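You operate a simulated robot arm through the tools that you are given. There is no shell and no other tool. Be economical: measure what you need, move in short steps, check, and stop when the job is done.

The job below is to be done with a simulated two-armed robot. You get a single attempt, and the scene is never put back.

## Task
Take the lid off the grease tin on the top of the packing bench and lay it down there. Fetch the green tin from the top of the jumbo bench and set it on the top of frame two. Take the green brush from the top of the care bench and leave it on the white filter. Turn the humidifier dial to 70 %. Take the teal tote and put it on the teal cover. Open the humidifier lid. The order is free. Set down upright: green tin, teal tote.

It is judged by the outcome, as a careful person would: the job done as asked, and still so three seconds after it is handed in. It fails if anything else is knocked over, pushed out of place, dropped, spilled or broken. Lids that push on must go on centred and level and be pressed home; caps that screw on are set level and turned clockwise until they are tight.

## Robot
Two 7-joint arms with two-finger parallel grippers on one trunk, on a base that drives. Base frame: it is fixed to the floor where the robot stands at the start and does not move with it; the origin is under the middle of the robot, x ahead of it, y to its left, z up; the surface under the hand at the start is at about z = 0.78. Units: m, rad, N and s.
The left shoulder is at the start at [0.077, 0.182, 1.062], the right one opposite. With the tool pointing down near the work surface each hand reaches from about 0.3 to 0.76 m from the robot's upright axis, wherever it stands, measured 20 degrees to its own side. Places, roughly: grease tin [0.5, -0.25, 0.75]; green brush (7x4x5 cm) [-13.4, -6, 0.9]; green tin (4x4x6 cm) [-12.1, 3.1, 0.9]; humidifier dial [-12.4, -5.6, 0.5]; humidifier lid [-12.3, -5.8, 0.7]; teal cover (22x18x2 cm) [-13.1, -5.8, 0.9]; teal tote (18x12x15 cm) [-14.4, -5.2, 0.6]; top of frame two [-10.7, 1.7, 1.4]; white filter (14x11x3 cm) [-10.5, -5.8, 0.8]. Payload 3.91 kg a hand.
The tool frame of a hand sits at the grasp point between the pads (the TCP): z along the fingers, y along the line on which they close. The tips reach 0.03 m beyond it. Largest opening 0.11 m; finger width 0.02, thickness 0.01; the body of the gripper, 0.048 by 0.112 m, starts 0.055 m behind the TCP.
Orientation is that of the tool frame in the base frame, as [roll, pitch, yaw] about the fixed x, y, z axes, in that order (R = Rz(yaw) Ry(pitch) Rx(roll)). With the fingers straight down and closing along the base's y, the tool's x points along the base's -x, its y along +y and its z along -z.

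## Interface
- The arms move only by the tool send_rows. It takes "left_series", "right_series" or both (then of equal length, played together; a hand with none holds still); each is a list of rows, each a list of 3 entries, a list of its own where there are three numbers: the shift along the tool's x, y, z in units of 200 mm (1.0 is 200 mm), then the turn, a rotation vector about the tool's x, y, z in units of 45 degrees (1.0 is 45 degrees), then the gripper command, from -1 (shut) to 1 (fully open), values between in proportion. In form: [[[tx, ty, tz], [wx, wy, wz], gripper], ...]. A call has 1 to 20 rows; each row is the pose to reach, as a shift and turn from the pose commanded when the call began, along the tool's axes at that moment. A call with a number of a shift or a turn outside -1 to 1 is refused whole. Each row takes 0.2 s and may step no farther than 0.05 m and 0.15 rad from the row before; otherwise, or with a gripper value out of range, the whole call is refused. Where a pose cannot be reached the arm comes as near as it can. A force on the tool above 40 N (or 10 N above the force at the start of the call, whichever is more), or a blocked arm, ends the call early, and 0.2 s more pass. Each finger travels about 0.072 m/s and halts on what it meets, pressing with about 44 N; the grip force reading is that of the motor and also rises with nothing between the fingers. The clock runs only during rows and for 0.2 s after the last one: add rows that repeat a pose to give the fingers time. The reply holds the time, the measured pose of the TCP, the force on the tool along the base axes, the opening and the grip force, in the units named above and with some noise, with the torque about the TCP (base axes, N m) and any sound that the robot's microphone picked up.
- Cameras (640 x 400 px; columns grow to the right, rows downward): "scene" is now at [0.206, -0.0361, 1.238]; the picture's right is [-0.46, -0.89, 0.00], its down [-0.47, 0.24, -0.85] and it looks along [0.75, -0.39, -0.53] (base axes); focal length 252 px, centre (320, 200). "left" rides on the left gripper at [0.072, -0.017, -0.103] in its tool frame; the picture's right is [0.23, 0.97, 0.00], its down [-0.76, 0.18, -0.62] and it looks along [-0.61, 0.14, 0.78] (tool axes); focal length 222 px, centre (320, 200). "right" rides on the right gripper at [0.072, 0.017, -0.103] in its tool frame; the picture's right is [-0.23, 0.97, 0.00], its down [-0.76, -0.18, -0.62] and it looks along [-0.61, -0.14, 0.78] (tool axes); focal length 222 px, centre (320, 200). There is no depth. A picture from a camera that has moved, and an enlarged one, comes with that camera's place and axes in the base frame and with its lens. The place of the scene camera against the robot may be out by one fixed shift of up to 0.025 m in any direction.
- snapshot(camera): a new picture of that camera. No time passes.
- raise_lower(by): slides the trunk up (or, below 0, down) by that many m; the arms and the scene camera ride with it, the base frame stays. It gives what a move gives, with no picture.
- drive_base(legs): drives the robot by 1 to 6 legs, each [ahead, left, turn to the left] in m, m and rad, along the robot's own axes; the way and the turn of a leg run together, so that a leg with both is an arc; at most 1.5 m and 3.142 rad a leg. The arms and the cameras ride along, it lands a little off, and it stops where it bumps. It gives what a move gives.
- head_to(pan, tilt): turns the head with the scene camera to pan (to the left, within 1.396 rad either way) and tilt (down, from -0.506 to 1.204), counted from straight ahead of the robot. It gives what a move gives.
- enlarge(camera, box): a new picture of the part [left, top, right, bottom] of that camera's present view, enlarged. No time passes.
- close_job(): hands the job in; it is judged then, once.

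Work in short steps. Places have to be worked out from the pictures, the camera data and where the tool is seen: move nearer, look again, correct. Check each grasp and each placing, and mend what went wrong. You have 165 turns and 138 pictures in all, those below and enlarged ones among them. Open the grippers and draw the arms clear of the work before you hand the job in, unless the task says otherwise; then end with one line.

The tools are called after "Emit:" by a JSON object that holds its "name" and its "arguments". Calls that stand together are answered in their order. send_rows: Moves the arms, as the interface text tells. Its arguments: {"type":"object","properties":{"left_series":{"type":"array","items":{"type":"array"}},"right_series":{"type":"array","items":{"type":"array"}}},"required":[]} The other tools are called the same way: raise_lower (by) slides the trunk up or down; drive_base (legs) drives the base; head_to (pan, tilt) turns the head that bears the scene camera; snapshot (camera) takes a picture; enlarge (camera, box) takes an enlarged picture of a part of a camera's view; close_job () hands the job in.

At the start:

```text
t: 0.0
left_position: [0.431, 0.0188, 1.0146]
left_tool_rot: [3.141, -0.001, 3.141]
left_force: [0.1, 0.6, -0.3]
left_ft_torque: [0.02, 0.01, -0.04]
left_finger_gap: 0.1098
left_grasp_force: 0.1
right_position: [0.3591, -0.3464, 1.1163]
right_tool_rot: [3.141, -0.001, -3.141]
right_force: [0.0, -0.2, 0.2]
right_ft_torque: [-0.03, -0.01, 0.02]
right_finger_gap: 0.1101
right_grasp_force: 0.0
trunk travel left (down, up): [-0.325, 0.189]
robot x, y, heading: [-0.0024, -0.0012, -0.001]
head pan, tilt: [-0.478, 0.555]
```

scene: 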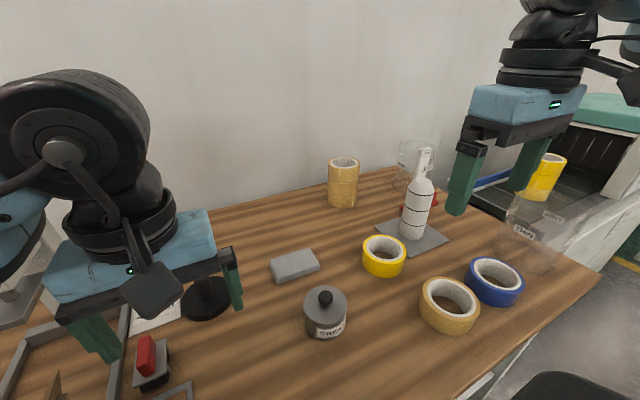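
right: 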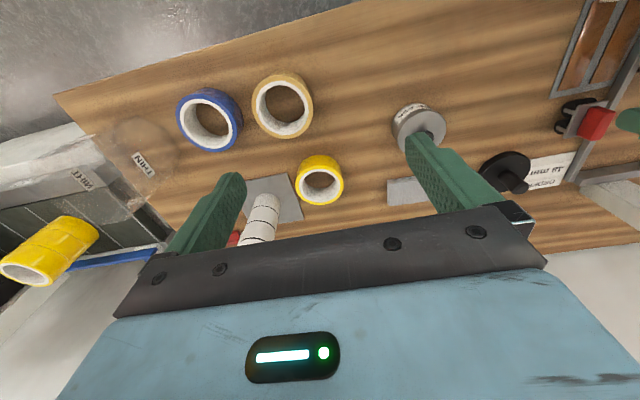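
left: 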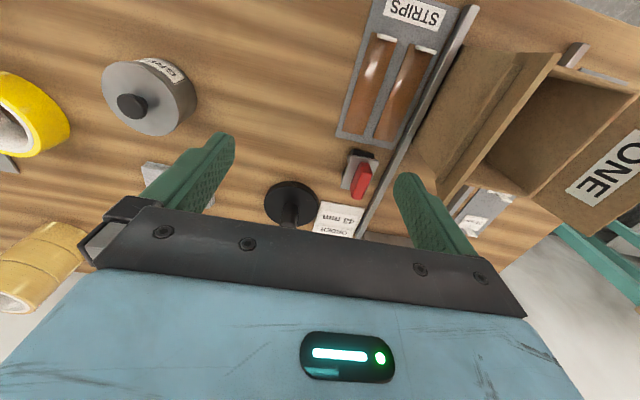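

The grease tin sits near (0.48, -0.20) with its knob near z 0.85. I'll bring the right hand closer for a better look.

Emit:
{"name": "send_rows", "arguments": {"right_series": [[[-0.05, 0.146, 0.136], [0, 0, 0], 1], [[-0.1, 0.292, 0.272], [0, 0, 0], 1], [[-0.15, 0.438, 0.408], [0, 0, 0], 1], [[-0.2, 0.584, 0.544], [0, 0, 0], 1], [[-0.255, 0.73, 0.68], [0, 0, 0], 1], [[-0.255, 0.73, 0.68], [0, 0, 0], 1]]}}

Emit:
{"name": "snapshot", "arguments": {"camera": "right"}}

Emit:
{"name": "snapshot", "arguments": {"camera": "scene"}}

```text
t: 1.4
left_position: [0.431, 0.0185, 1.0138]
left_tool_rot: [-3.141, 0.0, 3.14]
left_force: [-0.4, 0.0, 0.0]
left_ft_torque: [0.04, -0.02, -0.01]
left_finger_gap: 0.11
left_grasp_force: 0.0
right_position: [0.4086, -0.2004, 0.9803]
right_tool_rot: [3.141, 0.003, 3.141]
right_force: [-1.0, -0.2, -0.2]
right_ft_torque: [0.0, 0.02, 0.0]
right_finger_gap: 0.1101
right_grasp_force: 0.1
trunk travel left (down, up): [-0.325, 0.189]
robot x, y, heading: [-0.0023, -0.0011, 0.003]
head pan, tilt: [-0.478, 0.555]
```

```text
134 pictures are left
camera right: at [0.3357, -0.1854, 1.0835], right [0.23, 0.97, 0.0], down [0.76, -0.18, 0.62], along [0.61, -0.14, -0.78], focal length 222 px, centre (320, 200)
```

right: 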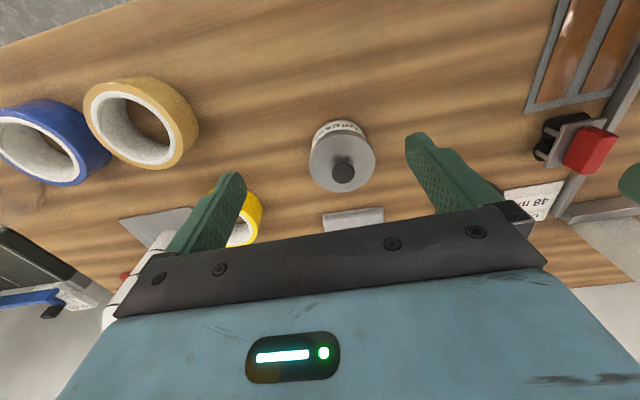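

```text
133 pictures are left
camera scene: at [0.2054, -0.0366, 1.2381], right [-0.46, -0.89, 0.0], down [-0.47, 0.24, -0.85], along [0.75, -0.39, -0.53], focal length 252 px, centre (320, 200)
```

scene: 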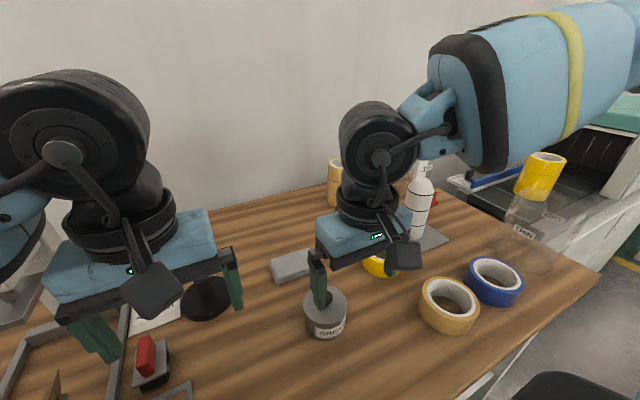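

The knob triangulates to about (0.480, -0.189, 0.855). I'll look closely to judge the knob and lid heights.

Emit:
{"name": "enlarge", "arguments": {"camera": "left", "box": [80, 40, 240, 140]}}

Emit:
{"name": "enlarge", "arguments": {"camera": "right", "box": [260, 90, 420, 210]}}

```text
4.00 times, centred on (160, 90) of left
camera zoom: at [0.3588, 0.0013, 1.1188], right [-0.23, 0.97, 0.0], down [0.76, 0.18, 0.62], along [0.61, 0.14, -0.78], focal length 888 px, centre (960, 640)
```

zoom: 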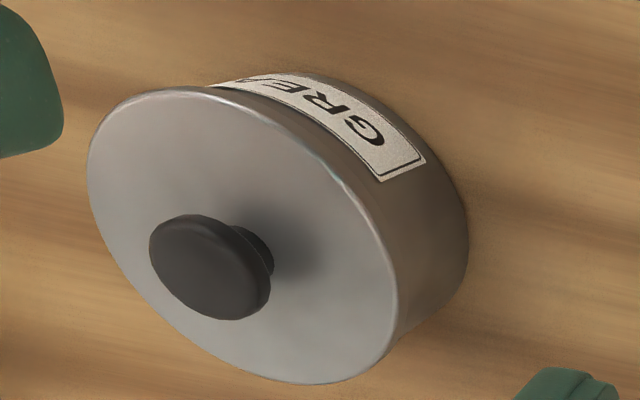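

```text
3.33 times, centred on (340, 150) of right
camera zoom: at [0.3357, -0.1854, 1.0835], right [0.23, 0.97, 0.0], down [0.76, -0.18, 0.62], along [0.61, -0.14, -0.78], focal length 740 px, centre (253, 367)
```

zoom: 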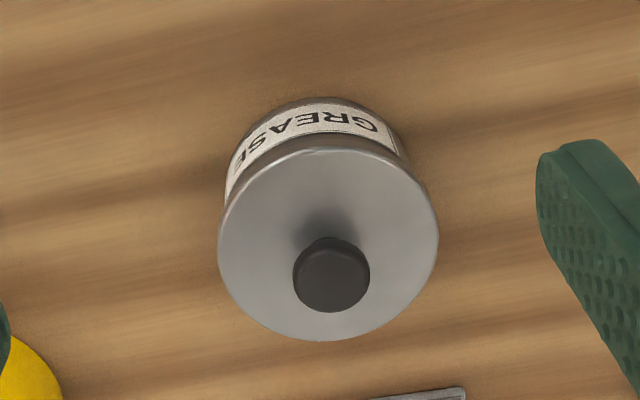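

The lid plane is near z 0.833 and the knob top near 0.857. I'll go over the knob with a narrowed gripper and check before gripping.

Emit:
{"name": "send_rows", "arguments": {"right_series": [[[-0.18, 0.03, 0.05], [0, 0, 0], 0.2], [[-0.357, 0.057, 0.1], [0, 0, 0], 0], [[-0.357, 0.057, 0.25], [0, 0, 0], 0], [[-0.357, 0.057, 0.4], [0, 0, 0], 0], [[-0.357, 0.057, 0.4], [0, 0, 0], 0]]}}

Emit:
{"name": "snapshot", "arguments": {"camera": "right"}}

Emit:
{"name": "snapshot", "arguments": {"camera": "left"}}

```text
t: 2.6
left_position: [0.4329, 0.0193, 1.0145]
left_tool_rot: [-3.141, 0.0, -3.141]
left_force: [0.2, 0.5, 0.2]
left_ft_torque: [-0.01, -0.03, 0.01]
left_finger_gap: 0.1099
left_grasp_force: 0.1
right_position: [0.4809, -0.1892, 0.9006]
right_tool_rot: [-3.14, 0.0, 3.141]
right_force: [0.0, 0.7, -0.1]
right_ft_torque: [0.02, 0.0, -0.03]
right_finger_gap: 0.055
right_grasp_force: 0.1
trunk travel left (down, up): [-0.325, 0.189]
robot x, y, heading: [0.0026, 0.001, 0.001]
head pan, tilt: [-0.478, 0.555]
```

```text
130 pictures are left
camera right: at [0.4066, -0.1731, 1.0048], right [0.23, 0.97, 0.0], down [0.76, -0.18, 0.62], along [0.61, -0.14, -0.78], focal length 222 px, centre (320, 200)
```

right: 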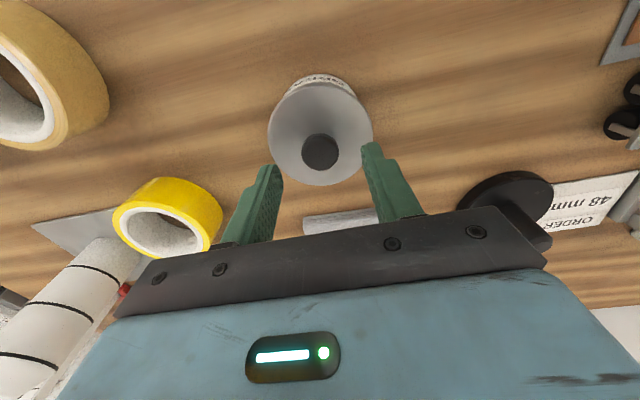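

```text
129 pictures are left
camera left: at [0.359, 0.0019, 1.1188], right [-0.23, 0.97, 0.0], down [0.76, 0.18, 0.62], along [0.61, 0.14, -0.78], focal length 222 px, centre (320, 200)
```

left: 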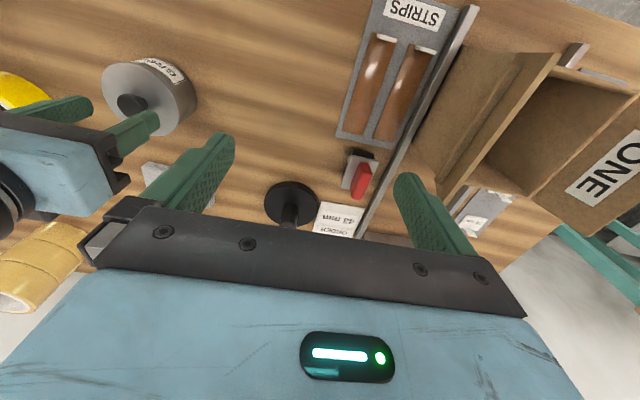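

The alignment is good (knob at 0.479, -0.190). I'll descend, grip the knob, and feel the pull.

Emit:
{"name": "send_rows", "arguments": {"right_series": [[[0, 0, 0.08], [0, 0, 0], 0], [[0, 0, 0.155], [0, 0, 0], 0], [[0, 0, 0.155], [0, 0, 0], -1], [[0, 0, 0.155], [0, 0, 0], -1], [[0, 0, 0.155], [0, 0, 0], -1], [[0, 0, 0.155], [0, 0, 0], -1], [[0, 0, 0.155], [0, 0, 0], -1]]}}

Emit:
{"name": "snapshot", "arguments": {"camera": "left"}}

```text
t: 4.2
left_position: [0.4327, 0.0206, 1.0151]
left_tool_rot: [-3.141, 0.0, 3.14]
left_force: [0.3, -0.1, 1.1]
left_ft_torque: [0.04, -0.04, 0.03]
left_finger_gap: 0.11
left_grasp_force: 0.0
right_position: [0.4814, -0.1897, 0.8701]
right_tool_rot: [-3.142, -0.001, 3.141]
right_force: [0.7, 0.8, 0.7]
right_ft_torque: [0.02, -0.06, 0.0]
right_finger_gap: 0.0263
right_grasp_force: 44.0
trunk travel left (down, up): [-0.325, 0.189]
robot x, y, heading: [0.0004, -0.0013, -0.002]
head pan, tilt: [-0.478, 0.555]
```

```text
128 pictures are left
camera left: at [0.3594, 0.002, 1.1186], right [-0.23, 0.97, 0.0], down [0.76, 0.18, 0.62], along [0.61, 0.14, -0.78], focal length 222 px, centre (320, 200)
```

left: 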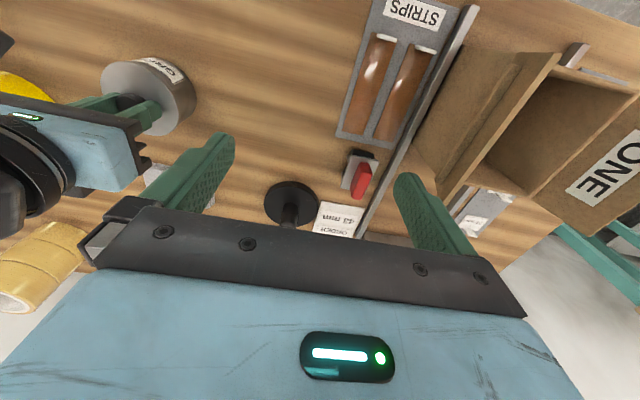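

Knob is gripped (0.026 m). Now a slow pull straight up.

Emit:
{"name": "send_rows", "arguments": {"right_series": [[[0, 0, -0.02], [0, 0, 0], -1], [[0, 0, -0.04], [0, 0, 0], -1], [[0, 0, -0.06], [0, 0, 0], -1], [[0, 0, -0.08], [0, 0, 0], -1]]}}

Emit:
{"name": "snapshot", "arguments": {"camera": "left"}}

```text
t: 5.2
left_position: [0.4326, 0.019, 1.0141]
left_tool_rot: [3.139, 0.002, 3.141]
left_force: [-0.6, 0.3, 0.3]
left_ft_torque: [-0.03, 0.02, -0.02]
left_finger_gap: 0.11
left_grasp_force: 0.0
right_position: [0.4825, -0.1896, 0.885]
right_tool_rot: [3.14, -0.002, -3.141]
right_force: [-0.4, 1.3, 1.3]
right_ft_torque: [0.0, 0.03, -0.05]
right_finger_gap: 0.0261
right_grasp_force: 43.5
trunk travel left (down, up): [-0.325, 0.189]
robot x, y, heading: [-0.0013, 0.0018, 0.003]
head pan, tilt: [-0.478, 0.555]
```

```text
127 pictures are left
camera left: at [0.3592, 0.0019, 1.1187], right [-0.23, 0.97, 0.0], down [0.76, 0.18, 0.62], along [0.61, 0.14, -0.78], focal length 222 px, centre (320, 200)
```

left: 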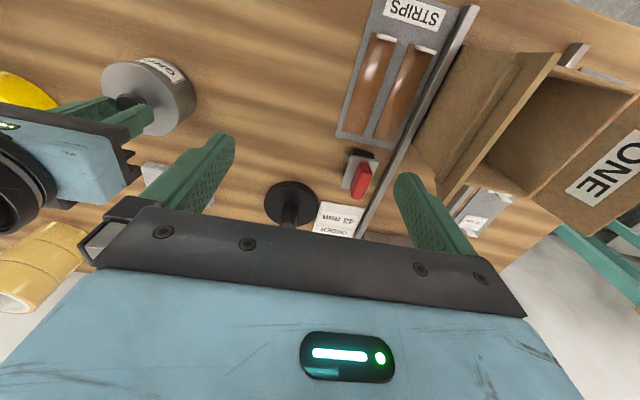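

Emit:
{"name": "enlarge", "arguments": {"camera": "left", "box": [40, 40, 240, 165]}}

```text
3.20 times, centred on (140, 102) of left
camera zoom: at [0.3592, 0.0019, 1.1187], right [-0.23, 0.97, 0.0], down [0.76, 0.18, 0.62], along [0.61, 0.14, -0.78], focal length 711 px, centre (896, 512)
```

zoom: 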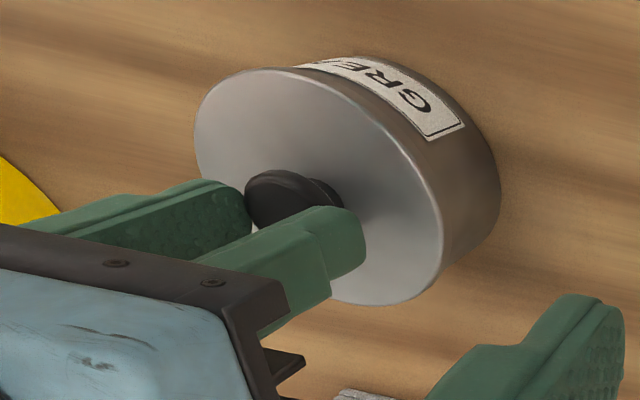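

The lid didn't rise; the fingers slid up the knob. I'll regrip lower and pull only slightly to read the force.

Emit:
{"name": "send_rows", "arguments": {"right_series": [[[0, 0, 0], [0, 0, 0], -0.3], [[0, 0, 0], [0, 0, 0], 0], [[0, 0, 0.05], [0, 0, 0], 0], [[0, 0, 0.088], [0, 0, 0], 0], [[0, 0, 0.088], [0, 0, 0], -1], [[0, 0, 0.088], [0, 0, 0], -1], [[0, 0, 0.088], [0, 0, 0], -1], [[0, 0, 0.088], [0, 0, 0], -1]]}}

Emit:
{"name": "send_rows", "arguments": {"right_series": [[[0, 0, -0.005], [0, 0, 0], -1], [[0, 0, -0.01], [0, 0, 0], -1], [[0, 0, -0.015], [0, 0, 0], -1], [[0, 0, -0.015], [0, 0, 0], -1]]}}

Emit:
{"name": "enlarge", "arguments": {"camera": "left", "box": [40, 40, 240, 165]}}

```text
t: 7.0
left_position: [0.4314, 0.0202, 1.0145]
left_tool_rot: [-3.14, 0.001, 3.14]
left_force: [-0.5, 0.1, -0.6]
left_ft_torque: [0.0, 0.05, 0.01]
left_finger_gap: 0.1101
left_grasp_force: 0.0
right_position: [0.4814, -0.1884, 0.8685]
right_tool_rot: [3.14, 0.005, 3.141]
right_force: [2.5, 3.0, 28.4]
right_ft_torque: [0.06, -0.04, -0.07]
right_finger_gap: 0.026
right_grasp_force: 43.8
trunk travel left (down, up): [-0.325, 0.189]
robot x, y, heading: [0.0017, 0.0031, 0.004]
head pan, tilt: [-0.478, 0.555]
```

```text
t: 8.0
left_position: [0.4323, 0.0201, 1.0157]
left_tool_rot: [-3.141, 0.001, -3.141]
left_force: [0.1, -1.2, -0.7]
left_ft_torque: [0.02, 0.04, -0.01]
left_finger_gap: 0.1101
left_grasp_force: 0.0
right_position: [0.4803, -0.1911, 0.869]
right_tool_rot: [-3.14, -0.004, 3.141]
right_force: [0.6, 1.9, 3.4]
right_ft_torque: [0.1, -0.31, 0.1]
right_finger_gap: 0.0255
right_grasp_force: 43.6
trunk travel left (down, up): [-0.325, 0.189]
robot x, y, heading: [-0.0017, -0.0033, 0.003]
head pan, tilt: [-0.478, 0.555]
```

```text
3.20 times, centred on (140, 102) of left
camera zoom: at [0.3592, 0.0021, 1.1186], right [-0.23, 0.97, 0.0], down [0.76, 0.18, 0.62], along [0.61, 0.14, -0.78], focal length 711 px, centre (896, 512)
```

zoom: 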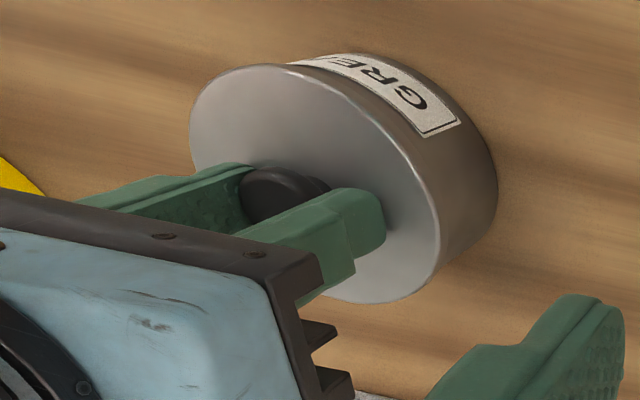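

Emit:
{"name": "send_rows", "arguments": {"right_series": [[[0, 0, -0.01], [0, 0, 0], -1], [[0, 0, -0.02], [0, 0, 0], -1], [[0, 0, -0.025], [0, 0, 0], -1]]}}

Emit:
{"name": "enlarge", "arguments": {"camera": "left", "box": [40, 40, 240, 165]}}

```text
t: 8.8
left_position: [0.4312, 0.0198, 1.0133]
left_tool_rot: [-3.141, 0.002, -3.141]
left_force: [0.6, -0.8, 0.0]
left_ft_torque: [0.02, -0.02, 0.01]
left_finger_gap: 0.1101
left_grasp_force: 0.0
right_position: [0.481, -0.1906, 0.8747]
right_tool_rot: [-3.141, 0.0, -3.141]
right_force: [0.4, 0.8, 0.8]
right_ft_torque: [-0.01, -0.02, 0.02]
right_finger_gap: 0.0261
right_grasp_force: 44.3
trunk travel left (down, up): [-0.325, 0.189]
robot x, y, heading: [-0.0045, -0.0004, -0.0]
head pan, tilt: [-0.478, 0.555]
heard: snap
```

```text
3.20 times, centred on (140, 102) of left
camera zoom: at [0.3593, 0.0018, 1.1186], right [-0.23, 0.97, 0.0], down [0.76, 0.18, 0.62], along [0.61, 0.14, -0.78], focal length 711 px, centre (896, 512)
```

zoom: 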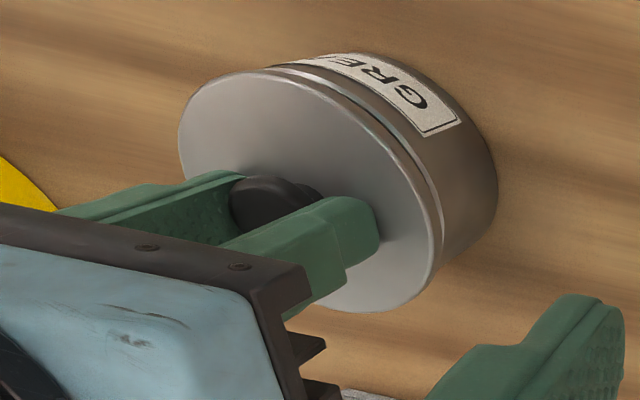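

Snap: the lid is free. I'll lift it clear and carry it to the empty area nearer the robot.

Emit:
{"name": "send_rows", "arguments": {"right_series": [[[0, 0, -0.1], [0, 0, 0], -1], [[0, 0, -0.25], [0, 0, 0], -1], [[0.15, -0.07, -0.25], [0, 0, 0], -1], [[0.3, -0.14, -0.25], [0, 0, 0], -1], [[0.48, -0.225, -0.25], [0, 0, 0], -1], [[0.48, -0.225, -0.1], [0, 0, 0], -1], [[0.48, -0.225, -0.1], [0, 0, 0], -1]]}}

Emit:
{"name": "snapshot", "arguments": {"camera": "right"}}

Emit:
{"name": "snapshot", "arguments": {"camera": "left"}}

Emit:
{"name": "snapshot", "arguments": {"camera": "scene"}}

```text
t: 10.4
left_position: [0.4311, 0.0186, 1.0136]
left_tool_rot: [3.141, 0.0, -3.142]
left_force: [0.0, 0.5, -0.4]
left_ft_torque: [-0.03, -0.02, 0.01]
left_finger_gap: 0.11
left_grasp_force: 0.0
right_position: [0.3861, -0.235, 0.8975]
right_tool_rot: [3.141, -0.001, -3.14]
right_force: [0.0, 0.2, 0.2]
right_ft_torque: [0.01, 0.0, 0.02]
right_finger_gap: 0.0261
right_grasp_force: 44.3
trunk travel left (down, up): [-0.325, 0.189]
robot x, y, heading: [0.0013, 0.0047, 0.002]
head pan, tilt: [-0.478, 0.555]
```

```text
123 pictures are left
camera right: at [0.3127, -0.2193, 1.0008], right [0.23, 0.97, 0.0], down [0.76, -0.18, 0.62], along [0.61, -0.14, -0.78], focal length 222 px, centre (320, 200)
```

right: 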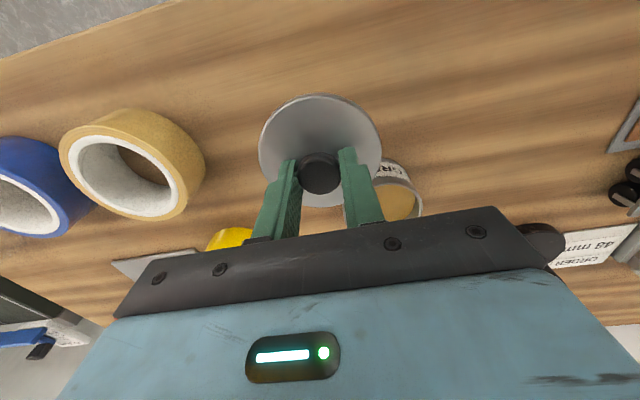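

```text
122 pictures are left
camera left: at [0.3587, 0.0016, 1.1188], right [-0.23, 0.97, 0.0], down [0.76, 0.18, 0.62], along [0.61, 0.14, -0.78], focal length 222 px, centre (320, 200)
```

left: 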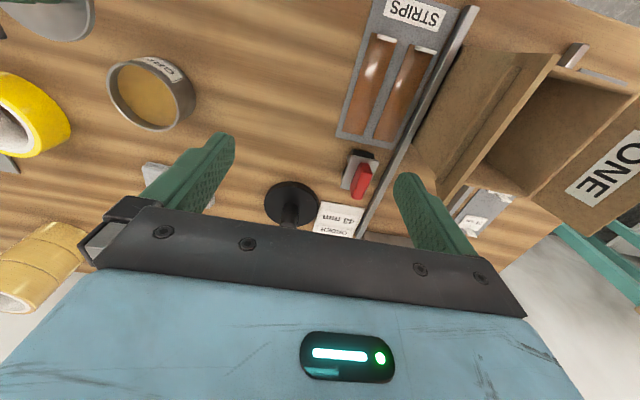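

```text
121 pictures are left
camera scene: at [0.2053, -0.0363, 1.2381], right [-0.46, -0.89, 0.0], down [-0.47, 0.24, -0.85], along [0.75, -0.39, -0.53], focal length 252 px, centre (320, 200)
```

scene: 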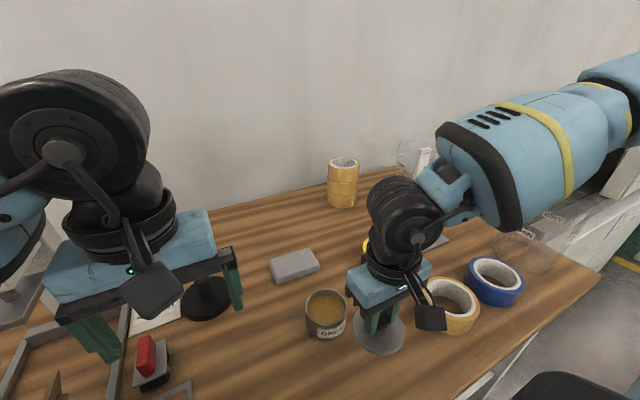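

Lid is held; tin stands. I lower it until it touches down.

Emit:
{"name": "send_rows", "arguments": {"right_series": [[[0, 0, 0.15], [0, 0, 0], -1], [[0, 0, 0.28], [0, 0, 0], -1], [[0, 0, 0.32], [0, 0, 0], -1], [[0, 0, 0.335], [0, 0, 0], -1], [[0, 0, 0.345], [0, 0, 0], -1]]}}

Emit:
{"name": "snapshot", "arguments": {"camera": "right"}}

```text
t: 11.6
left_position: [0.4333, 0.0191, 1.0146]
left_tool_rot: [3.14, 0.0, 3.141]
left_force: [-0.2, 0.6, -0.5]
left_ft_torque: [0.03, 0.0, 0.01]
left_finger_gap: 0.1101
left_grasp_force: 0.1
right_position: [0.385, -0.2359, 0.8268]
right_tool_rot: [-3.14, 0.001, 3.141]
right_force: [0.2, 0.5, 0.0]
right_ft_torque: [0.02, 0.01, 0.03]
right_finger_gap: 0.026
right_grasp_force: 43.9
trunk travel left (down, up): [-0.325, 0.189]
robot x, y, heading: [0.0017, 0.0, 0.002]
head pan, tilt: [-0.478, 0.555]
```

```text
120 pictures are left
camera right: at [0.3123, -0.219, 0.9317], right [0.23, 0.97, 0.0], down [0.76, -0.18, 0.62], along [0.61, -0.14, -0.78], focal length 222 px, centre (320, 200)
```

right: 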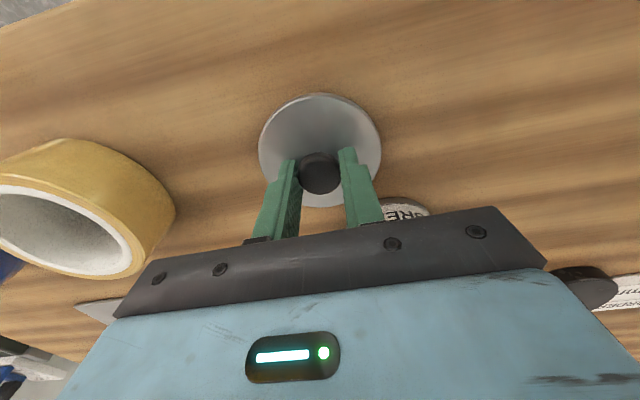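

Emit:
{"name": "send_rows", "arguments": {"right_series": [[[0, 0, 0.015], [0, 0, 0], -1], [[0, 0, 0.03], [0, 0, 0], -1], [[0, 0, 0.04], [0, 0, 0], -1], [[0, 0, 0.05], [0, 0, 0], -1], [[0, 0, 0.06], [0, 0, 0], -1], [[0, 0, 0.07], [0, 0, 0], -1]]}}

```text
t: 12.9
left_position: [0.4296, 0.0181, 1.0139]
left_tool_rot: [-3.141, 0.003, 3.141]
left_force: [0.1, 0.2, 1.3]
left_ft_torque: [0.02, 0.0, 0.03]
left_finger_gap: 0.1102
left_grasp_force: 0.0
right_position: [0.3863, -0.2352, 0.8169]
right_tool_rot: [-3.138, 0.007, -3.14]
right_force: [-5.1, -3.2, 22.2]
right_ft_torque: [0.01, 0.62, -0.03]
right_finger_gap: 0.026
right_grasp_force: 43.8
trunk travel left (down, up): [-0.325, 0.189]
robot x, y, heading: [-0.0, -0.0006, 0.003]
head pan, tilt: [-0.478, 0.555]
stopped in row 6 (right hand): the force on the tool passed its limit at 45 N (the readings are from after the stop); the commanded pose is now the measured one
```

Touchdown felt. I release and rise.

Emit:
{"name": "send_rows", "arguments": {"right_series": [[[0, 0, -0.01], [0, 0, 0], -0.6], [[0, 0, -0.01], [0, 0, 0], -0.2], [[0, 0, -0.01], [0, 0, 0], -0.2], [[0, 0, -0.2], [0, 0, 0], -0.2], [[0, 0, -0.4], [0, 0, 0], -0.2], [[0, 0, -0.6], [0, 0, 0], -0.2], [[0, 0, -0.8], [0, 0, 0], -0.2]]}}

Emit:
{"name": "snapshot", "arguments": {"camera": "right"}}

Emit:
{"name": "head_to", "arguments": {"pan": 0, "tilt": 0.5}}

Emit:
{"name": "snapshot", "arguments": {"camera": "scene"}}

```text
t: 14.5
left_position: [0.4318, 0.0182, 1.0144]
left_tool_rot: [-3.142, 0.0, 3.141]
left_force: [-0.3, -0.1, -0.7]
left_ft_torque: [-0.02, 0.03, 0.01]
left_finger_gap: 0.1099
left_grasp_force: 0.0
right_position: [0.3852, -0.2365, 0.9778]
right_tool_rot: [3.141, 0.006, -3.141]
right_force: [-0.4, -0.7, 0.1]
right_ft_torque: [0.01, -0.01, 0.02]
right_finger_gap: 0.044
right_grasp_force: 0.1
trunk travel left (down, up): [-0.325, 0.189]
robot x, y, heading: [-0.0008, 0.0007, -0.005]
head pan, tilt: [-0.478, 0.555]
```

```text
119 pictures are left
camera right: at [0.3109, -0.2194, 1.0823], right [0.23, 0.97, 0.0], down [0.76, -0.18, 0.63], along [0.61, -0.14, -0.78], focal length 222 px, centre (320, 200)
```

right: 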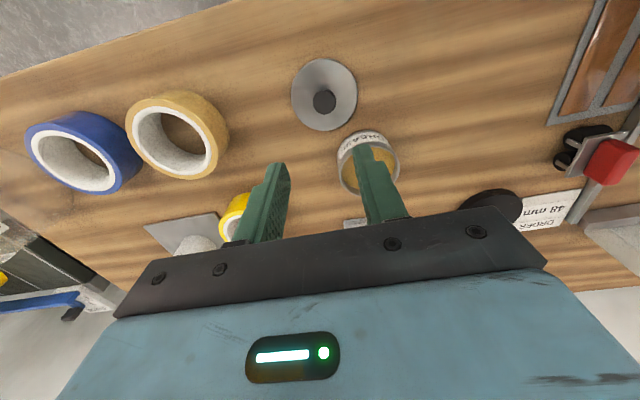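

```text
t: 15.4
left_position: [0.4306, 0.0185, 1.0145]
left_tool_rot: [-3.141, -0.001, 3.14]
left_force: [0.0, -0.5, 0.0]
left_ft_torque: [-0.04, 0.0, -0.02]
left_finger_gap: 0.1101
left_grasp_force: 0.0
right_position: [0.3845, -0.2338, 0.977]
right_tool_rot: [3.141, 0.006, 3.141]
right_force: [-0.3, 0.5, -0.1]
right_ft_torque: [-0.01, 0.01, 0.01]
right_finger_gap: 0.0442
right_grasp_force: 0.0
trunk travel left (down, up): [-0.325, 0.189]
robot x, y, heading: [0.0014, -0.0023, 0.003]
head pan, tilt: [0.0, 0.499]
```

```text
118 pictures are left
camera scene: at [0.2173, 0.0049, 1.2431], right [0.0, -1.0, 0.0], down [-0.48, 0.0, -0.88], along [0.88, 0.0, -0.48], focal length 252 px, centre (320, 200)
```

scene: 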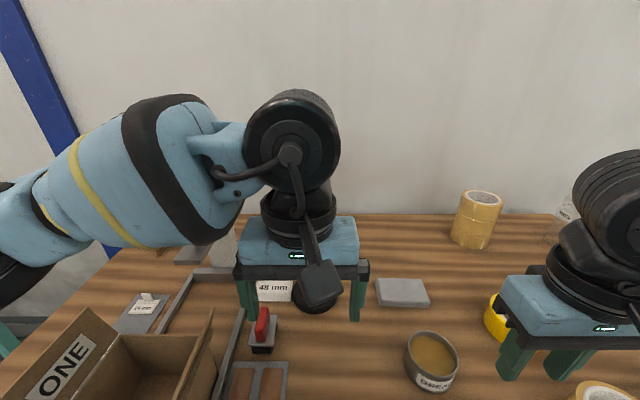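

The lid lies on the bench, knob up. Now I raise both hands, back away from the bench and look around.

Emit:
{"name": "send_rows", "arguments": {"left_series": [[[0.1, 0, -0.15], [0, 0, 0], 0], [[0.2, 0.05, -0.3], [0, 0, 0], 0], [[0.3, 0.1, -0.45], [0, 0, 0], 0], [[0.35, 0.2, -0.5], [0, 0, 0], 0]], "right_series": [[[0.05, 0, -0.15], [0, 0, 0], 0], [[0.1, -0.05, -0.3], [0, 0, 0], 0], [[0.1, -0.1, -0.45], [0, 0, 0], 0], [[0.1, -0.1, -0.6], [0, 0, 0], 0]]}}

Emit:
{"name": "drive_base", "arguments": {"legs": [[-0.9, 0, 0]]}}

Emit:
{"name": "head_to", "arguments": {"pan": 1.39, "tilt": 0.2}}

Emit:
{"name": "snapshot", "arguments": {"camera": "scene"}}

Emit:
{"name": "head_to", "arguments": {"pan": -1.39, "tilt": 0.2}}

Emit:
{"name": "snapshot", "arguments": {"camera": "scene"}}

```text
t: 16.4
left_position: [0.3614, 0.0608, 1.1136]
left_tool_rot: [-3.139, 0.0, -3.141]
left_force: [-0.3, 0.0, -1.4]
left_ft_torque: [-0.02, 0.01, 0.01]
left_finger_gap: 0.0551
left_grasp_force: 0.1
right_position: [0.3623, -0.2543, 1.0981]
right_tool_rot: [-3.139, 0.005, -3.141]
right_force: [-0.8, 0.1, -0.5]
right_ft_torque: [-0.04, -0.01, -0.03]
right_finger_gap: 0.0549
right_grasp_force: 0.1
trunk travel left (down, up): [-0.325, 0.189]
robot x, y, heading: [-0.0007, -0.0011, 0.002]
head pan, tilt: [0.0, 0.499]
```

```text
t: 21.2
left_position: [-0.543, 0.0591, 1.1142]
left_tool_rot: [-3.141, 0.001, -3.138]
left_force: [-0.8, 0.0, 0.6]
left_ft_torque: [-0.02, -0.01, 0.01]
left_finger_gap: 0.0548
left_grasp_force: 0.2
right_position: [-0.5412, -0.2553, 1.0974]
right_tool_rot: [-3.141, 0.005, -3.139]
right_force: [-0.6, 0.2, -0.4]
right_ft_torque: [0.0, -0.01, 0.04]
right_finger_gap: 0.0548
right_grasp_force: 0.0
trunk travel left (down, up): [-0.325, 0.189]
robot x, y, heading: [-0.9069, 0.0017, 0.001]
head pan, tilt: [0.0, 0.499]
```

```text
t: 22.7
left_position: [-0.5419, 0.0598, 1.1127]
left_tool_rot: [3.14, -0.003, 3.141]
left_force: [10.4, 56.7, -16.0]
left_ft_torque: [-6.86, -0.05, -4.11]
left_finger_gap: 0.0551
left_grasp_force: 0.1
right_position: [-0.5406, -0.2548, 1.0967]
right_tool_rot: [3.141, 0.003, -3.138]
right_force: [0.4, -1.4, -0.6]
right_ft_torque: [-0.03, 0.0, 0.0]
right_finger_gap: 0.0549
right_grasp_force: 0.1
trunk travel left (down, up): [-0.325, 0.189]
robot x, y, heading: [-0.9049, 0.001, 0.006]
head pan, tilt: [1.389, 0.201]
```

```text
117 pictures are left
camera scene: at [-0.7481, 0.0923, 1.2695], right [0.95, -0.33, 0.0], down [-0.07, -0.2, -0.98], along [0.32, 0.92, -0.21], focal length 252 px, centre (320, 200)
```

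scene: 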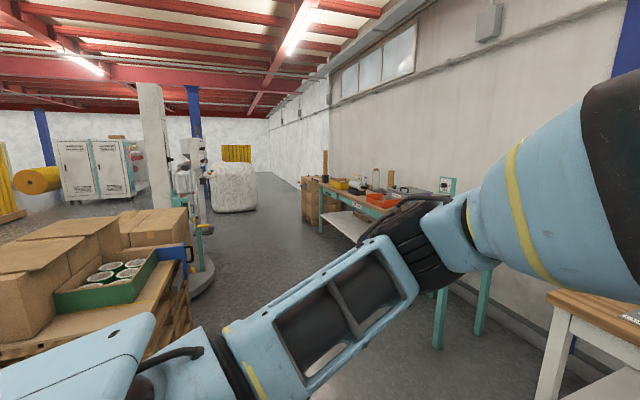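

```text
t: 25.2
left_position: [-0.5442, 0.0593, 1.1132]
left_tool_rot: [3.141, -0.002, -3.138]
left_force: [-0.2, 0.4, 0.4]
left_ft_torque: [-0.02, 0.02, -0.01]
left_finger_gap: 0.0552
left_grasp_force: 0.0
right_position: [-0.541, -0.2557, 1.0976]
right_tool_rot: [-3.14, 0.006, -3.137]
right_force: [-0.8, -0.1, 0.1]
right_ft_torque: [-0.01, 0.0, -0.02]
right_finger_gap: 0.0551
right_grasp_force: 0.1
trunk travel left (down, up): [-0.325, 0.189]
robot x, y, heading: [-0.9055, -0.0041, 0.005]
head pan, tilt: [-1.389, 0.201]
```

```text
116 pictures are left
camera scene: at [-0.7613, -0.0873, 1.2708], right [-0.98, -0.18, 0.0], down [-0.04, 0.2, -0.98], along [0.18, -0.96, -0.2], focal length 252 px, centre (320, 200)
```

scene: 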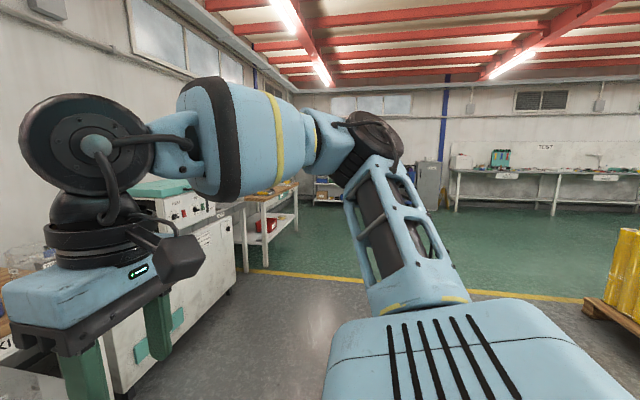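

The head came close to the left arm at full left pan, so I'll avoid that. I turn round to face the room.

Emit:
{"name": "head_to", "arguments": {"pan": 0, "tilt": 0.2}}

Emit:
{"name": "drive_base", "arguments": {"legs": [[0, 0, -1.57], [0, 0, -1.57]]}}

Emit:
{"name": "snapshot", "arguments": {"camera": "scene"}}

Emit:
{"name": "head_to", "arguments": {"pan": 0.7, "tilt": 0.2}}

Emit:
{"name": "snapshot", "arguments": {"camera": "scene"}}

Emit:
{"name": "head_to", "arguments": {"pan": -0.8, "tilt": 0.2}}

Emit:
{"name": "snapshot", "arguments": {"camera": "scene"}}

```text
t: 26.7
left_position: [-0.5424, 0.0589, 1.114]
left_tool_rot: [3.14, 0.0, -3.138]
left_force: [-1.2, 0.5, 0.0]
left_ft_torque: [0.0, -0.02, 0.0]
left_finger_gap: 0.055
left_grasp_force: 0.0
right_position: [-0.5407, -0.2543, 1.0971]
right_tool_rot: [-3.14, 0.005, -3.137]
right_force: [0.3, -1.0, -0.8]
right_ft_torque: [-0.01, 0.01, 0.01]
right_finger_gap: 0.0552
right_grasp_force: 0.1
trunk travel left (down, up): [-0.325, 0.189]
robot x, y, heading: [-0.9049, -0.0005, 0.002]
head pan, tilt: [0.0, 0.201]
```

```text
t: 34.7
left_position: [-1.2672, -0.0656, 1.113]
left_tool_rot: [-3.141, 0.001, 0.014]
left_force: [0.0, -0.6, 0.6]
left_ft_torque: [-0.05, -0.03, 0.02]
left_finger_gap: 0.0549
left_grasp_force: 0.0
right_position: [-1.2716, 0.2488, 1.0973]
right_tool_rot: [3.141, 0.005, 0.015]
right_force: [-1.2, -0.4, 0.4]
right_ft_torque: [-0.02, 0.02, 0.02]
right_finger_gap: 0.0552
right_grasp_force: 0.1
trunk travel left (down, up): [-0.325, 0.189]
robot x, y, heading: [-0.9065, 0.0021, -3.128]
head pan, tilt: [0.0, 0.201]
```

```text
115 pictures are left
camera scene: at [-1.149, 0.0008, 1.2708], right [-0.01, 1.0, 0.0], down [0.2, 0.0, -0.98], along [-0.98, -0.01, -0.2], focal length 252 px, centre (320, 200)
```

scene: 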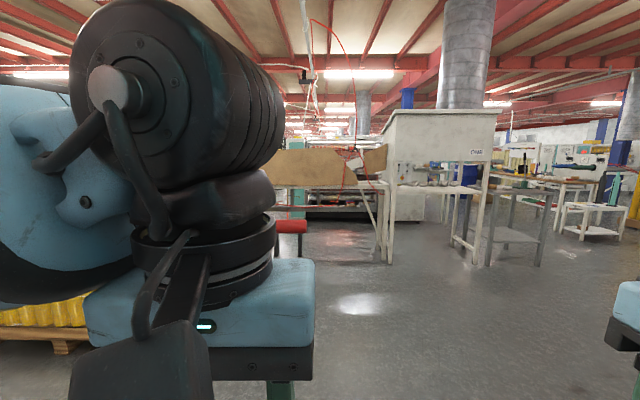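

```text
t: 35.8
left_position: [-1.2669, -0.0655, 1.1137]
left_tool_rot: [-3.14, 0.001, 0.015]
left_force: [-0.2, -0.6, 0.2]
left_ft_torque: [-0.02, 0.01, -0.02]
left_finger_gap: 0.0548
left_grasp_force: 0.0
right_position: [-1.2718, 0.2488, 1.0971]
right_tool_rot: [3.141, 0.004, 0.013]
right_force: [0.2, -0.4, 0.2]
right_ft_torque: [-0.02, -0.03, 0.02]
right_finger_gap: 0.055
right_grasp_force: 0.0
trunk travel left (down, up): [-0.325, 0.189]
robot x, y, heading: [-0.9064, 0.0018, -3.132]
head pan, tilt: [0.7, 0.201]
```

```text
114 pictures are left
camera scene: at [-1.1264, -0.0589, 1.2708], right [-0.65, 0.76, 0.0], down [0.15, 0.13, -0.98], along [-0.74, -0.64, -0.2], focal length 252 px, centre (320, 200)
```

scene: 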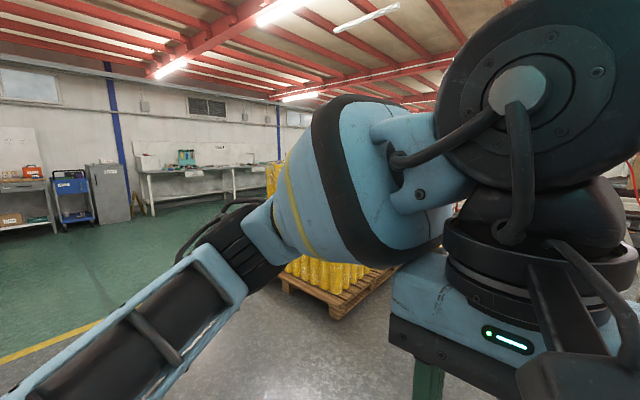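

```text
t: 37.4
left_position: [-1.2665, -0.0649, 1.1127]
left_tool_rot: [3.141, 0.0, 0.014]
left_force: [-4.4, 8.9, -12.2]
left_ft_torque: [-1.44, 0.37, 0.74]
left_finger_gap: 0.0545
left_grasp_force: 0.1
right_position: [-1.2718, 0.2478, 1.0975]
right_tool_rot: [-3.141, 0.004, 0.015]
right_force: [-0.5, 0.4, 0.3]
right_ft_torque: [0.0, -0.05, 0.01]
right_finger_gap: 0.0551
right_grasp_force: 0.0
trunk travel left (down, up): [-0.325, 0.189]
robot x, y, heading: [-0.9064, -0.0042, -3.124]
head pan, tilt: [-0.799, 0.201]
```

```text
113 pictures are left
camera scene: at [-1.1233, 0.0662, 1.2717], right [0.69, 0.72, 0.0], down [0.14, -0.13, -0.98], along [-0.71, 0.68, -0.19], focal length 252 px, centre (320, 200)
```

scene: 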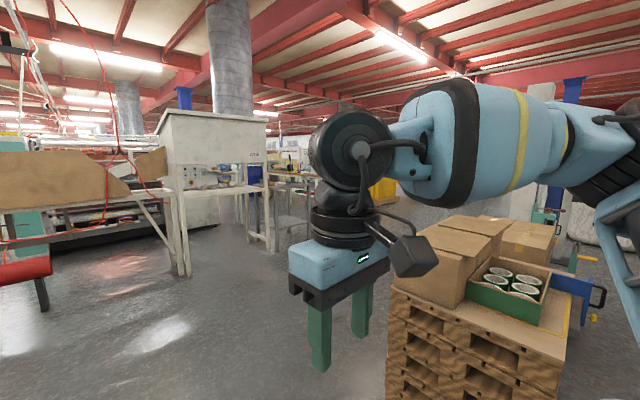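

The arms block the view and the head grazes the left one. I'll tuck the hands lower and wider, then look again.

Emit:
{"name": "send_rows", "arguments": {"left_series": [[[0, 0.2, 0.1], [0, 0, 0], -1], [[0, 0.4, 0.25], [0, 0, 0], -1], [[0, 0.6, 0.4], [0, 0, 0], -1], [[0, 0.8, 0.55], [0, 0, 0], -1], [[0, 0.9, 0.75], [0, 0, 0], -1], [[0, 0.9, 1], [0, 0, 0], -1]], "right_series": [[[0, 0, 0.1], [0, 0, 0], -1], [[0, 0, 0.25], [0, 0, 0], -1], [[0, 0, 0.4], [0, 0, 0], -1], [[0, 0, 0.55], [0, 0, 0], -1], [[0, 0, 0.75], [0, 0, 0], -1], [[0, 0, 1], [0, 0, 0], -1]]}}

Emit:
{"name": "send_rows", "arguments": {"left_series": [[[0, 0, 0.2], [0, 0, 0], -1], [[0, 0, 0.4], [0, 0, 0], -1], [[0, 0, 0.6], [0, 0, 0], -1]], "right_series": [[[0, 0, 0.2], [0, 0, 0], -1], [[0, 0, 0.4], [0, 0, 0], -1], [[0, 0, 0.6], [0, 0, 0], -1]]}}

Emit:
{"name": "head_to", "arguments": {"pan": 0.3, "tilt": 0.2}}

Emit:
{"name": "snapshot", "arguments": {"camera": "scene"}}

```text
t: 38.8
left_position: [-1.2664, -0.2447, 0.9133]
left_tool_rot: [-3.141, -0.001, 0.014]
left_force: [0.5, 0.0, 0.0]
left_ft_torque: [0.0, 0.02, -0.02]
left_finger_gap: 0.0
left_grasp_force: 37.8
right_position: [-1.2718, 0.2471, 0.8943]
right_tool_rot: [3.141, 0.003, 0.013]
right_force: [-0.7, 0.2, 0.3]
right_ft_torque: [0.02, 0.02, 0.01]
right_finger_gap: 0.0
right_grasp_force: 38.2
trunk travel left (down, up): [-0.325, 0.189]
robot x, y, heading: [-0.9038, 0.0011, -3.123]
head pan, tilt: [-0.799, 0.201]
```

```text
t: 39.6
left_position: [-1.2652, -0.2453, 0.7926]
left_tool_rot: [-3.141, 0.0, 0.011]
left_force: [-0.9, 0.5, -0.5]
left_ft_torque: [-0.01, 0.03, -0.03]
left_finger_gap: 0.0
left_grasp_force: 37.4
right_position: [-1.2739, 0.2478, 0.7773]
right_tool_rot: [-3.14, 0.006, 0.015]
right_force: [-1.0, 0.5, -0.3]
right_ft_torque: [-0.03, -0.03, 0.0]
right_finger_gap: 0.0
right_grasp_force: 38.4
trunk travel left (down, up): [-0.325, 0.189]
robot x, y, heading: [-0.9065, -0.0028, -3.126]
head pan, tilt: [-0.799, 0.201]
```

```text
t: 40.9
left_position: [-1.2637, -0.2433, 0.7928]
left_tool_rot: [-3.14, 0.0, 0.016]
left_force: [-1.0, -0.4, -0.3]
left_ft_torque: [0.0, -0.02, 0.02]
left_finger_gap: 0.0
left_grasp_force: 38.0
right_position: [-1.2739, 0.2486, 0.7774]
right_tool_rot: [-3.141, 0.006, 0.013]
right_force: [0.1, 0.0, 0.9]
right_ft_torque: [0.01, -0.01, -0.02]
right_finger_gap: 0.0
right_grasp_force: 38.0
trunk travel left (down, up): [-0.325, 0.189]
robot x, y, heading: [-0.9064, 0.0003, -3.125]
head pan, tilt: [0.3, 0.201]
```

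```text
112 pictures are left
camera scene: at [-1.1446, -0.0267, 1.2708], right [-0.31, 0.95, 0.0], down [0.19, 0.06, -0.98], along [-0.93, -0.3, -0.2], focal length 252 px, centre (320, 200)
```

scene: 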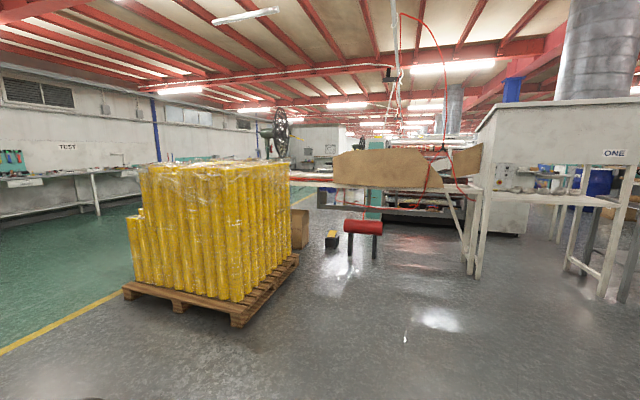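

Clear view: the yellow pallet spans x −2.5..−3.7, y −1.1..−2.3, and the green-floor corridor south of it is free. I strafe south, then head west along it.

Emit:
{"name": "drive_base", "arguments": {"legs": [[0, 1.5, 0], [0, 1.5, 0], [0, 0.8, 0], [1.5, 0, 0]]}}

Emit:
{"name": "head_to", "arguments": {"pan": 0.1, "tilt": 0.2}}

Emit:
{"name": "snapshot", "arguments": {"camera": "scene"}}

```text
t: 81.2
left_position: [-2.6785, -4.0655, 0.7939]
left_tool_rot: [3.141, 0.0, 0.003]
left_force: [-0.3, 0.0, -0.5]
left_ft_torque: [0.0, 0.02, 0.03]
left_finger_gap: 0.0002
left_grasp_force: 37.7
right_position: [-2.6818, -3.5727, 0.7786]
right_tool_rot: [-3.14, 0.006, 0.002]
right_force: [0.8, -0.4, 0.2]
right_ft_torque: [0.0, 0.0, -0.02]
right_finger_gap: 0.0001
right_grasp_force: 37.5
trunk travel left (down, up): [-0.325, 0.189]
robot x, y, heading: [-2.3196, -3.8254, -3.133]
head pan, tilt: [0.3, 0.201]
```

```text
t: 82.0
left_position: [-2.6768, -4.0654, 0.794]
left_tool_rot: [-3.141, 0.0, 0.0]
left_force: [-0.1, -0.3, 0.1]
left_ft_torque: [0.0, -0.03, 0.0]
left_finger_gap: 0.0
left_grasp_force: 37.3
right_position: [-2.6818, -3.5729, 0.7777]
right_tool_rot: [-3.142, 0.006, 0.003]
right_force: [0.3, 1.2, -0.7]
right_ft_torque: [0.0, 0.0, -0.02]
right_finger_gap: 0.0001
right_grasp_force: 36.9
trunk travel left (down, up): [-0.325, 0.189]
robot x, y, heading: [-2.3146, -3.8243, -3.139]
head pan, tilt: [0.099, 0.201]
```

```text
111 pictures are left
camera scene: at [-2.5592, -3.8314, 1.2708], right [-0.1, 0.99, 0.0], down [0.2, 0.02, -0.98], along [-0.97, -0.1, -0.2], focal length 252 px, centre (320, 200)
```

scene: 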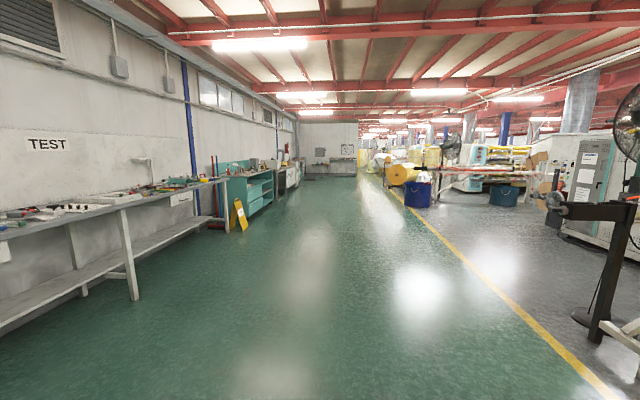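

The corridor is clear; I drive 7.5 m west.

Emit:
{"name": "drive_base", "arguments": {"legs": [[1.5, 0, 0], [1.5, 0, 0], [1.5, 0, 0], [1.5, 0, 0], [1.0, 0, 0]]}}

Emit:
{"name": "head_to", "arguments": {"pan": 0.4, "tilt": 0.2}}

Emit:
{"name": "snapshot", "arguments": {"camera": "scene"}}

Emit:
{"name": "head_to", "arguments": {"pan": -0.8, "tilt": 0.2}}

Emit:
{"name": "snapshot", "arguments": {"camera": "scene"}}

```text
t: 115.3
left_position: [-9.6763, -4.199, 0.7933]
left_tool_rot: [3.14, 0.001, 0.029]
left_force: [0.0, 0.3, -0.2]
left_ft_torque: [0.05, 0.0, -0.03]
left_finger_gap: 0.0001
left_grasp_force: 37.9
right_position: [-9.6921, -3.7065, 0.778]
right_tool_rot: [-3.141, 0.007, 0.03]
right_force: [-0.5, 0.4, -0.4]
right_ft_torque: [0.04, -0.03, 0.02]
right_finger_gap: 0.0005
right_grasp_force: 38.1
trunk travel left (down, up): [-0.325, 0.189]
robot x, y, heading: [-9.3188, -3.9485, -3.116]
head pan, tilt: [0.099, 0.201]
```

```text
t: 116.1
left_position: [-9.6758, -4.1981, 0.7935]
left_tool_rot: [3.139, 0.001, 0.028]
left_force: [0.2, -1.0, -0.1]
left_ft_torque: [0.0, 0.02, 0.05]
left_finger_gap: 0.0
left_grasp_force: 37.4
right_position: [-9.6925, -3.7067, 0.7773]
right_tool_rot: [-3.141, 0.004, 0.028]
right_force: [1.2, 0.1, -0.1]
right_ft_torque: [0.03, 0.03, -0.05]
right_finger_gap: 0.0
right_grasp_force: 37.2
trunk travel left (down, up): [-0.325, 0.189]
robot x, y, heading: [-9.3151, -3.9485, -3.118]
head pan, tilt: [0.4, 0.201]
```

```text
110 pictures are left
camera scene: at [-9.5562, -3.9878, 1.2708], right [-0.41, 0.91, 0.0], down [0.18, 0.08, -0.98], along [-0.89, -0.41, -0.2], focal length 252 px, centre (320, 200)
```

scene: 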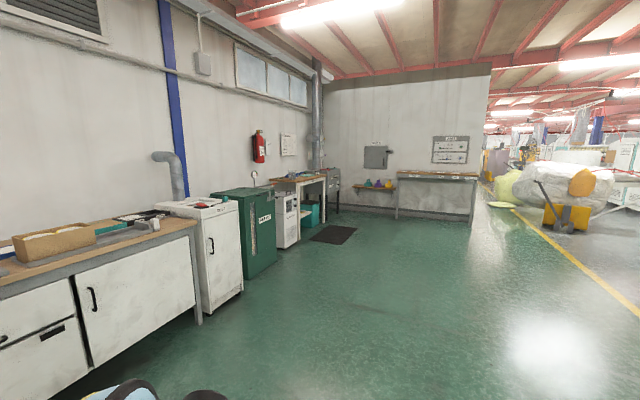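

```text
t: 117.5
left_position: [-9.6759, -4.1984, 0.7942]
left_tool_rot: [3.141, 0.001, 0.028]
left_force: [0.5, 0.6, 0.0]
left_ft_torque: [-0.01, -0.02, -0.01]
left_finger_gap: 0.0
left_grasp_force: 37.6
right_position: [-9.6932, -3.7065, 0.7775]
right_tool_rot: [3.142, 0.006, 0.027]
right_force: [-0.2, -1.1, 0.1]
right_ft_torque: [-0.02, -0.02, -0.02]
right_finger_gap: 0.0
right_grasp_force: 37.8
trunk travel left (down, up): [-0.325, 0.189]
robot x, y, heading: [-9.3213, -3.9508, -3.114]
head pan, tilt: [-0.799, 0.201]
```

```text
109 pictures are left
camera scene: at [-9.5382, -3.8843, 1.2708], right [0.7, 0.72, 0.0], down [0.14, -0.14, -0.98], along [-0.7, 0.68, -0.2], focal length 252 px, centre (320, 200)
```

scene: 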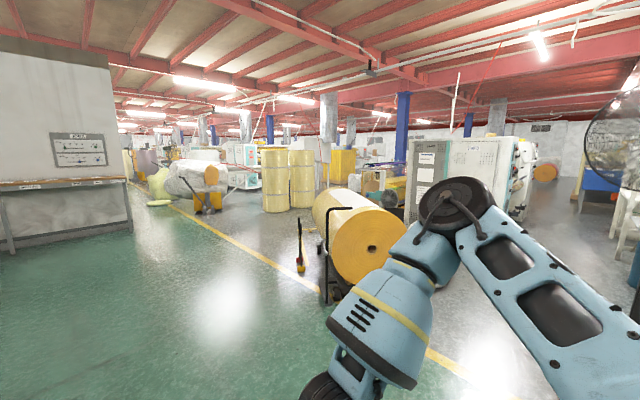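

The care bench and humidifier are ahead on the left. I'll drive 3 m on and turn to face the south wall.

Emit:
{"name": "drive_base", "arguments": {"legs": [[1.5, 0.0, 0], [1.6, 0.0, 0], [0, 0, 1.54]]}}

Emit:
{"name": "head_to", "arguments": {"pan": 0.0, "tilt": 0.35}}

Emit:
{"name": "snapshot", "arguments": {"camera": "scene"}}

Emit:
{"name": "head_to", "arguments": {"pan": -0.8, "tilt": 0.35}}

Emit:
{"name": "snapshot", "arguments": {"camera": "scene"}}

```text
refused: 1.6 is not a number from -1.5 to 1.5
```

```text
t: 118.6
left_position: [-9.6759, -4.1981, 0.7947]
left_tool_rot: [3.141, 0.002, 0.029]
left_force: [-0.3, 1.0, -0.2]
left_ft_torque: [-0.01, 0.01, -0.01]
left_finger_gap: 0.0
left_grasp_force: 37.4
right_position: [-9.6937, -3.7058, 0.7771]
right_tool_rot: [-3.142, 0.005, 0.029]
right_force: [-0.3, -0.1, -0.2]
right_ft_torque: [0.02, -0.03, -0.03]
right_finger_gap: 0.0
right_grasp_force: 38.1
trunk travel left (down, up): [-0.325, 0.189]
robot x, y, heading: [-9.321, -3.9481, -3.113]
head pan, tilt: [0.0, 0.351]
```

```text
108 pictures are left
camera scene: at [-9.5645, -3.9517, 1.2568], right [-0.03, 1.0, 0.0], down [0.34, 0.01, -0.94], along [-0.94, -0.03, -0.34], focal length 252 px, centre (320, 200)
```

scene: 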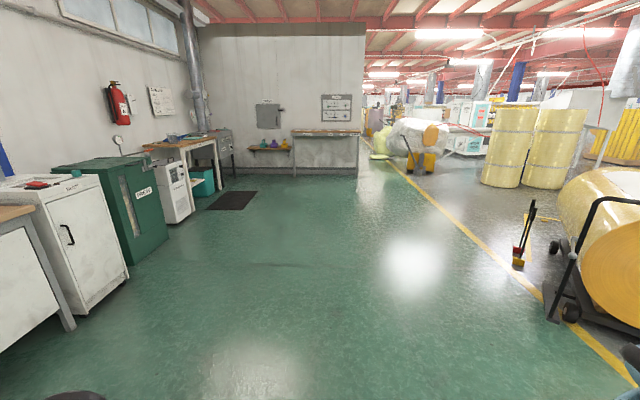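

```text
t: 119.7
left_position: [-9.6768, -4.199, 0.794]
left_tool_rot: [-3.141, 0.001, 0.03]
left_force: [-0.1, -1.0, -1.2]
left_ft_torque: [0.04, -0.05, -0.01]
left_finger_gap: 0.0
left_grasp_force: 38.0
right_position: [-9.6921, -3.7056, 0.7774]
right_tool_rot: [-3.14, 0.005, 0.029]
right_force: [0.1, 0.2, -0.9]
right_ft_torque: [0.0, 0.03, -0.01]
right_finger_gap: 0.0
right_grasp_force: 37.5
trunk travel left (down, up): [-0.325, 0.189]
robot x, y, heading: [-9.3215, -3.9492, -3.113]
head pan, tilt: [-0.799, 0.351]
```

```text
107 pictures are left
camera scene: at [-9.5382, -3.8844, 1.2567], right [0.7, 0.72, 0.0], down [0.25, -0.24, -0.94], along [-0.67, 0.65, -0.34], focal length 252 px, centre (320, 200)
```

scene: 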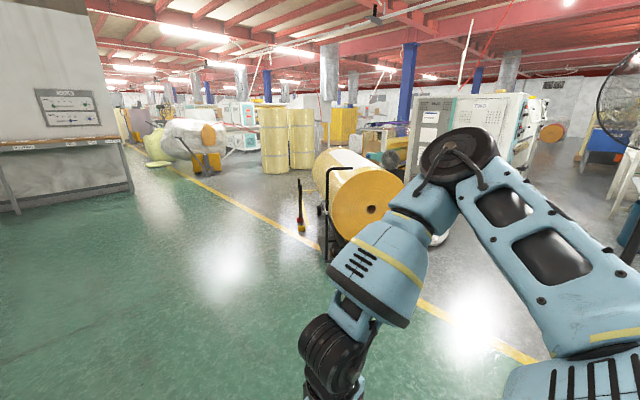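

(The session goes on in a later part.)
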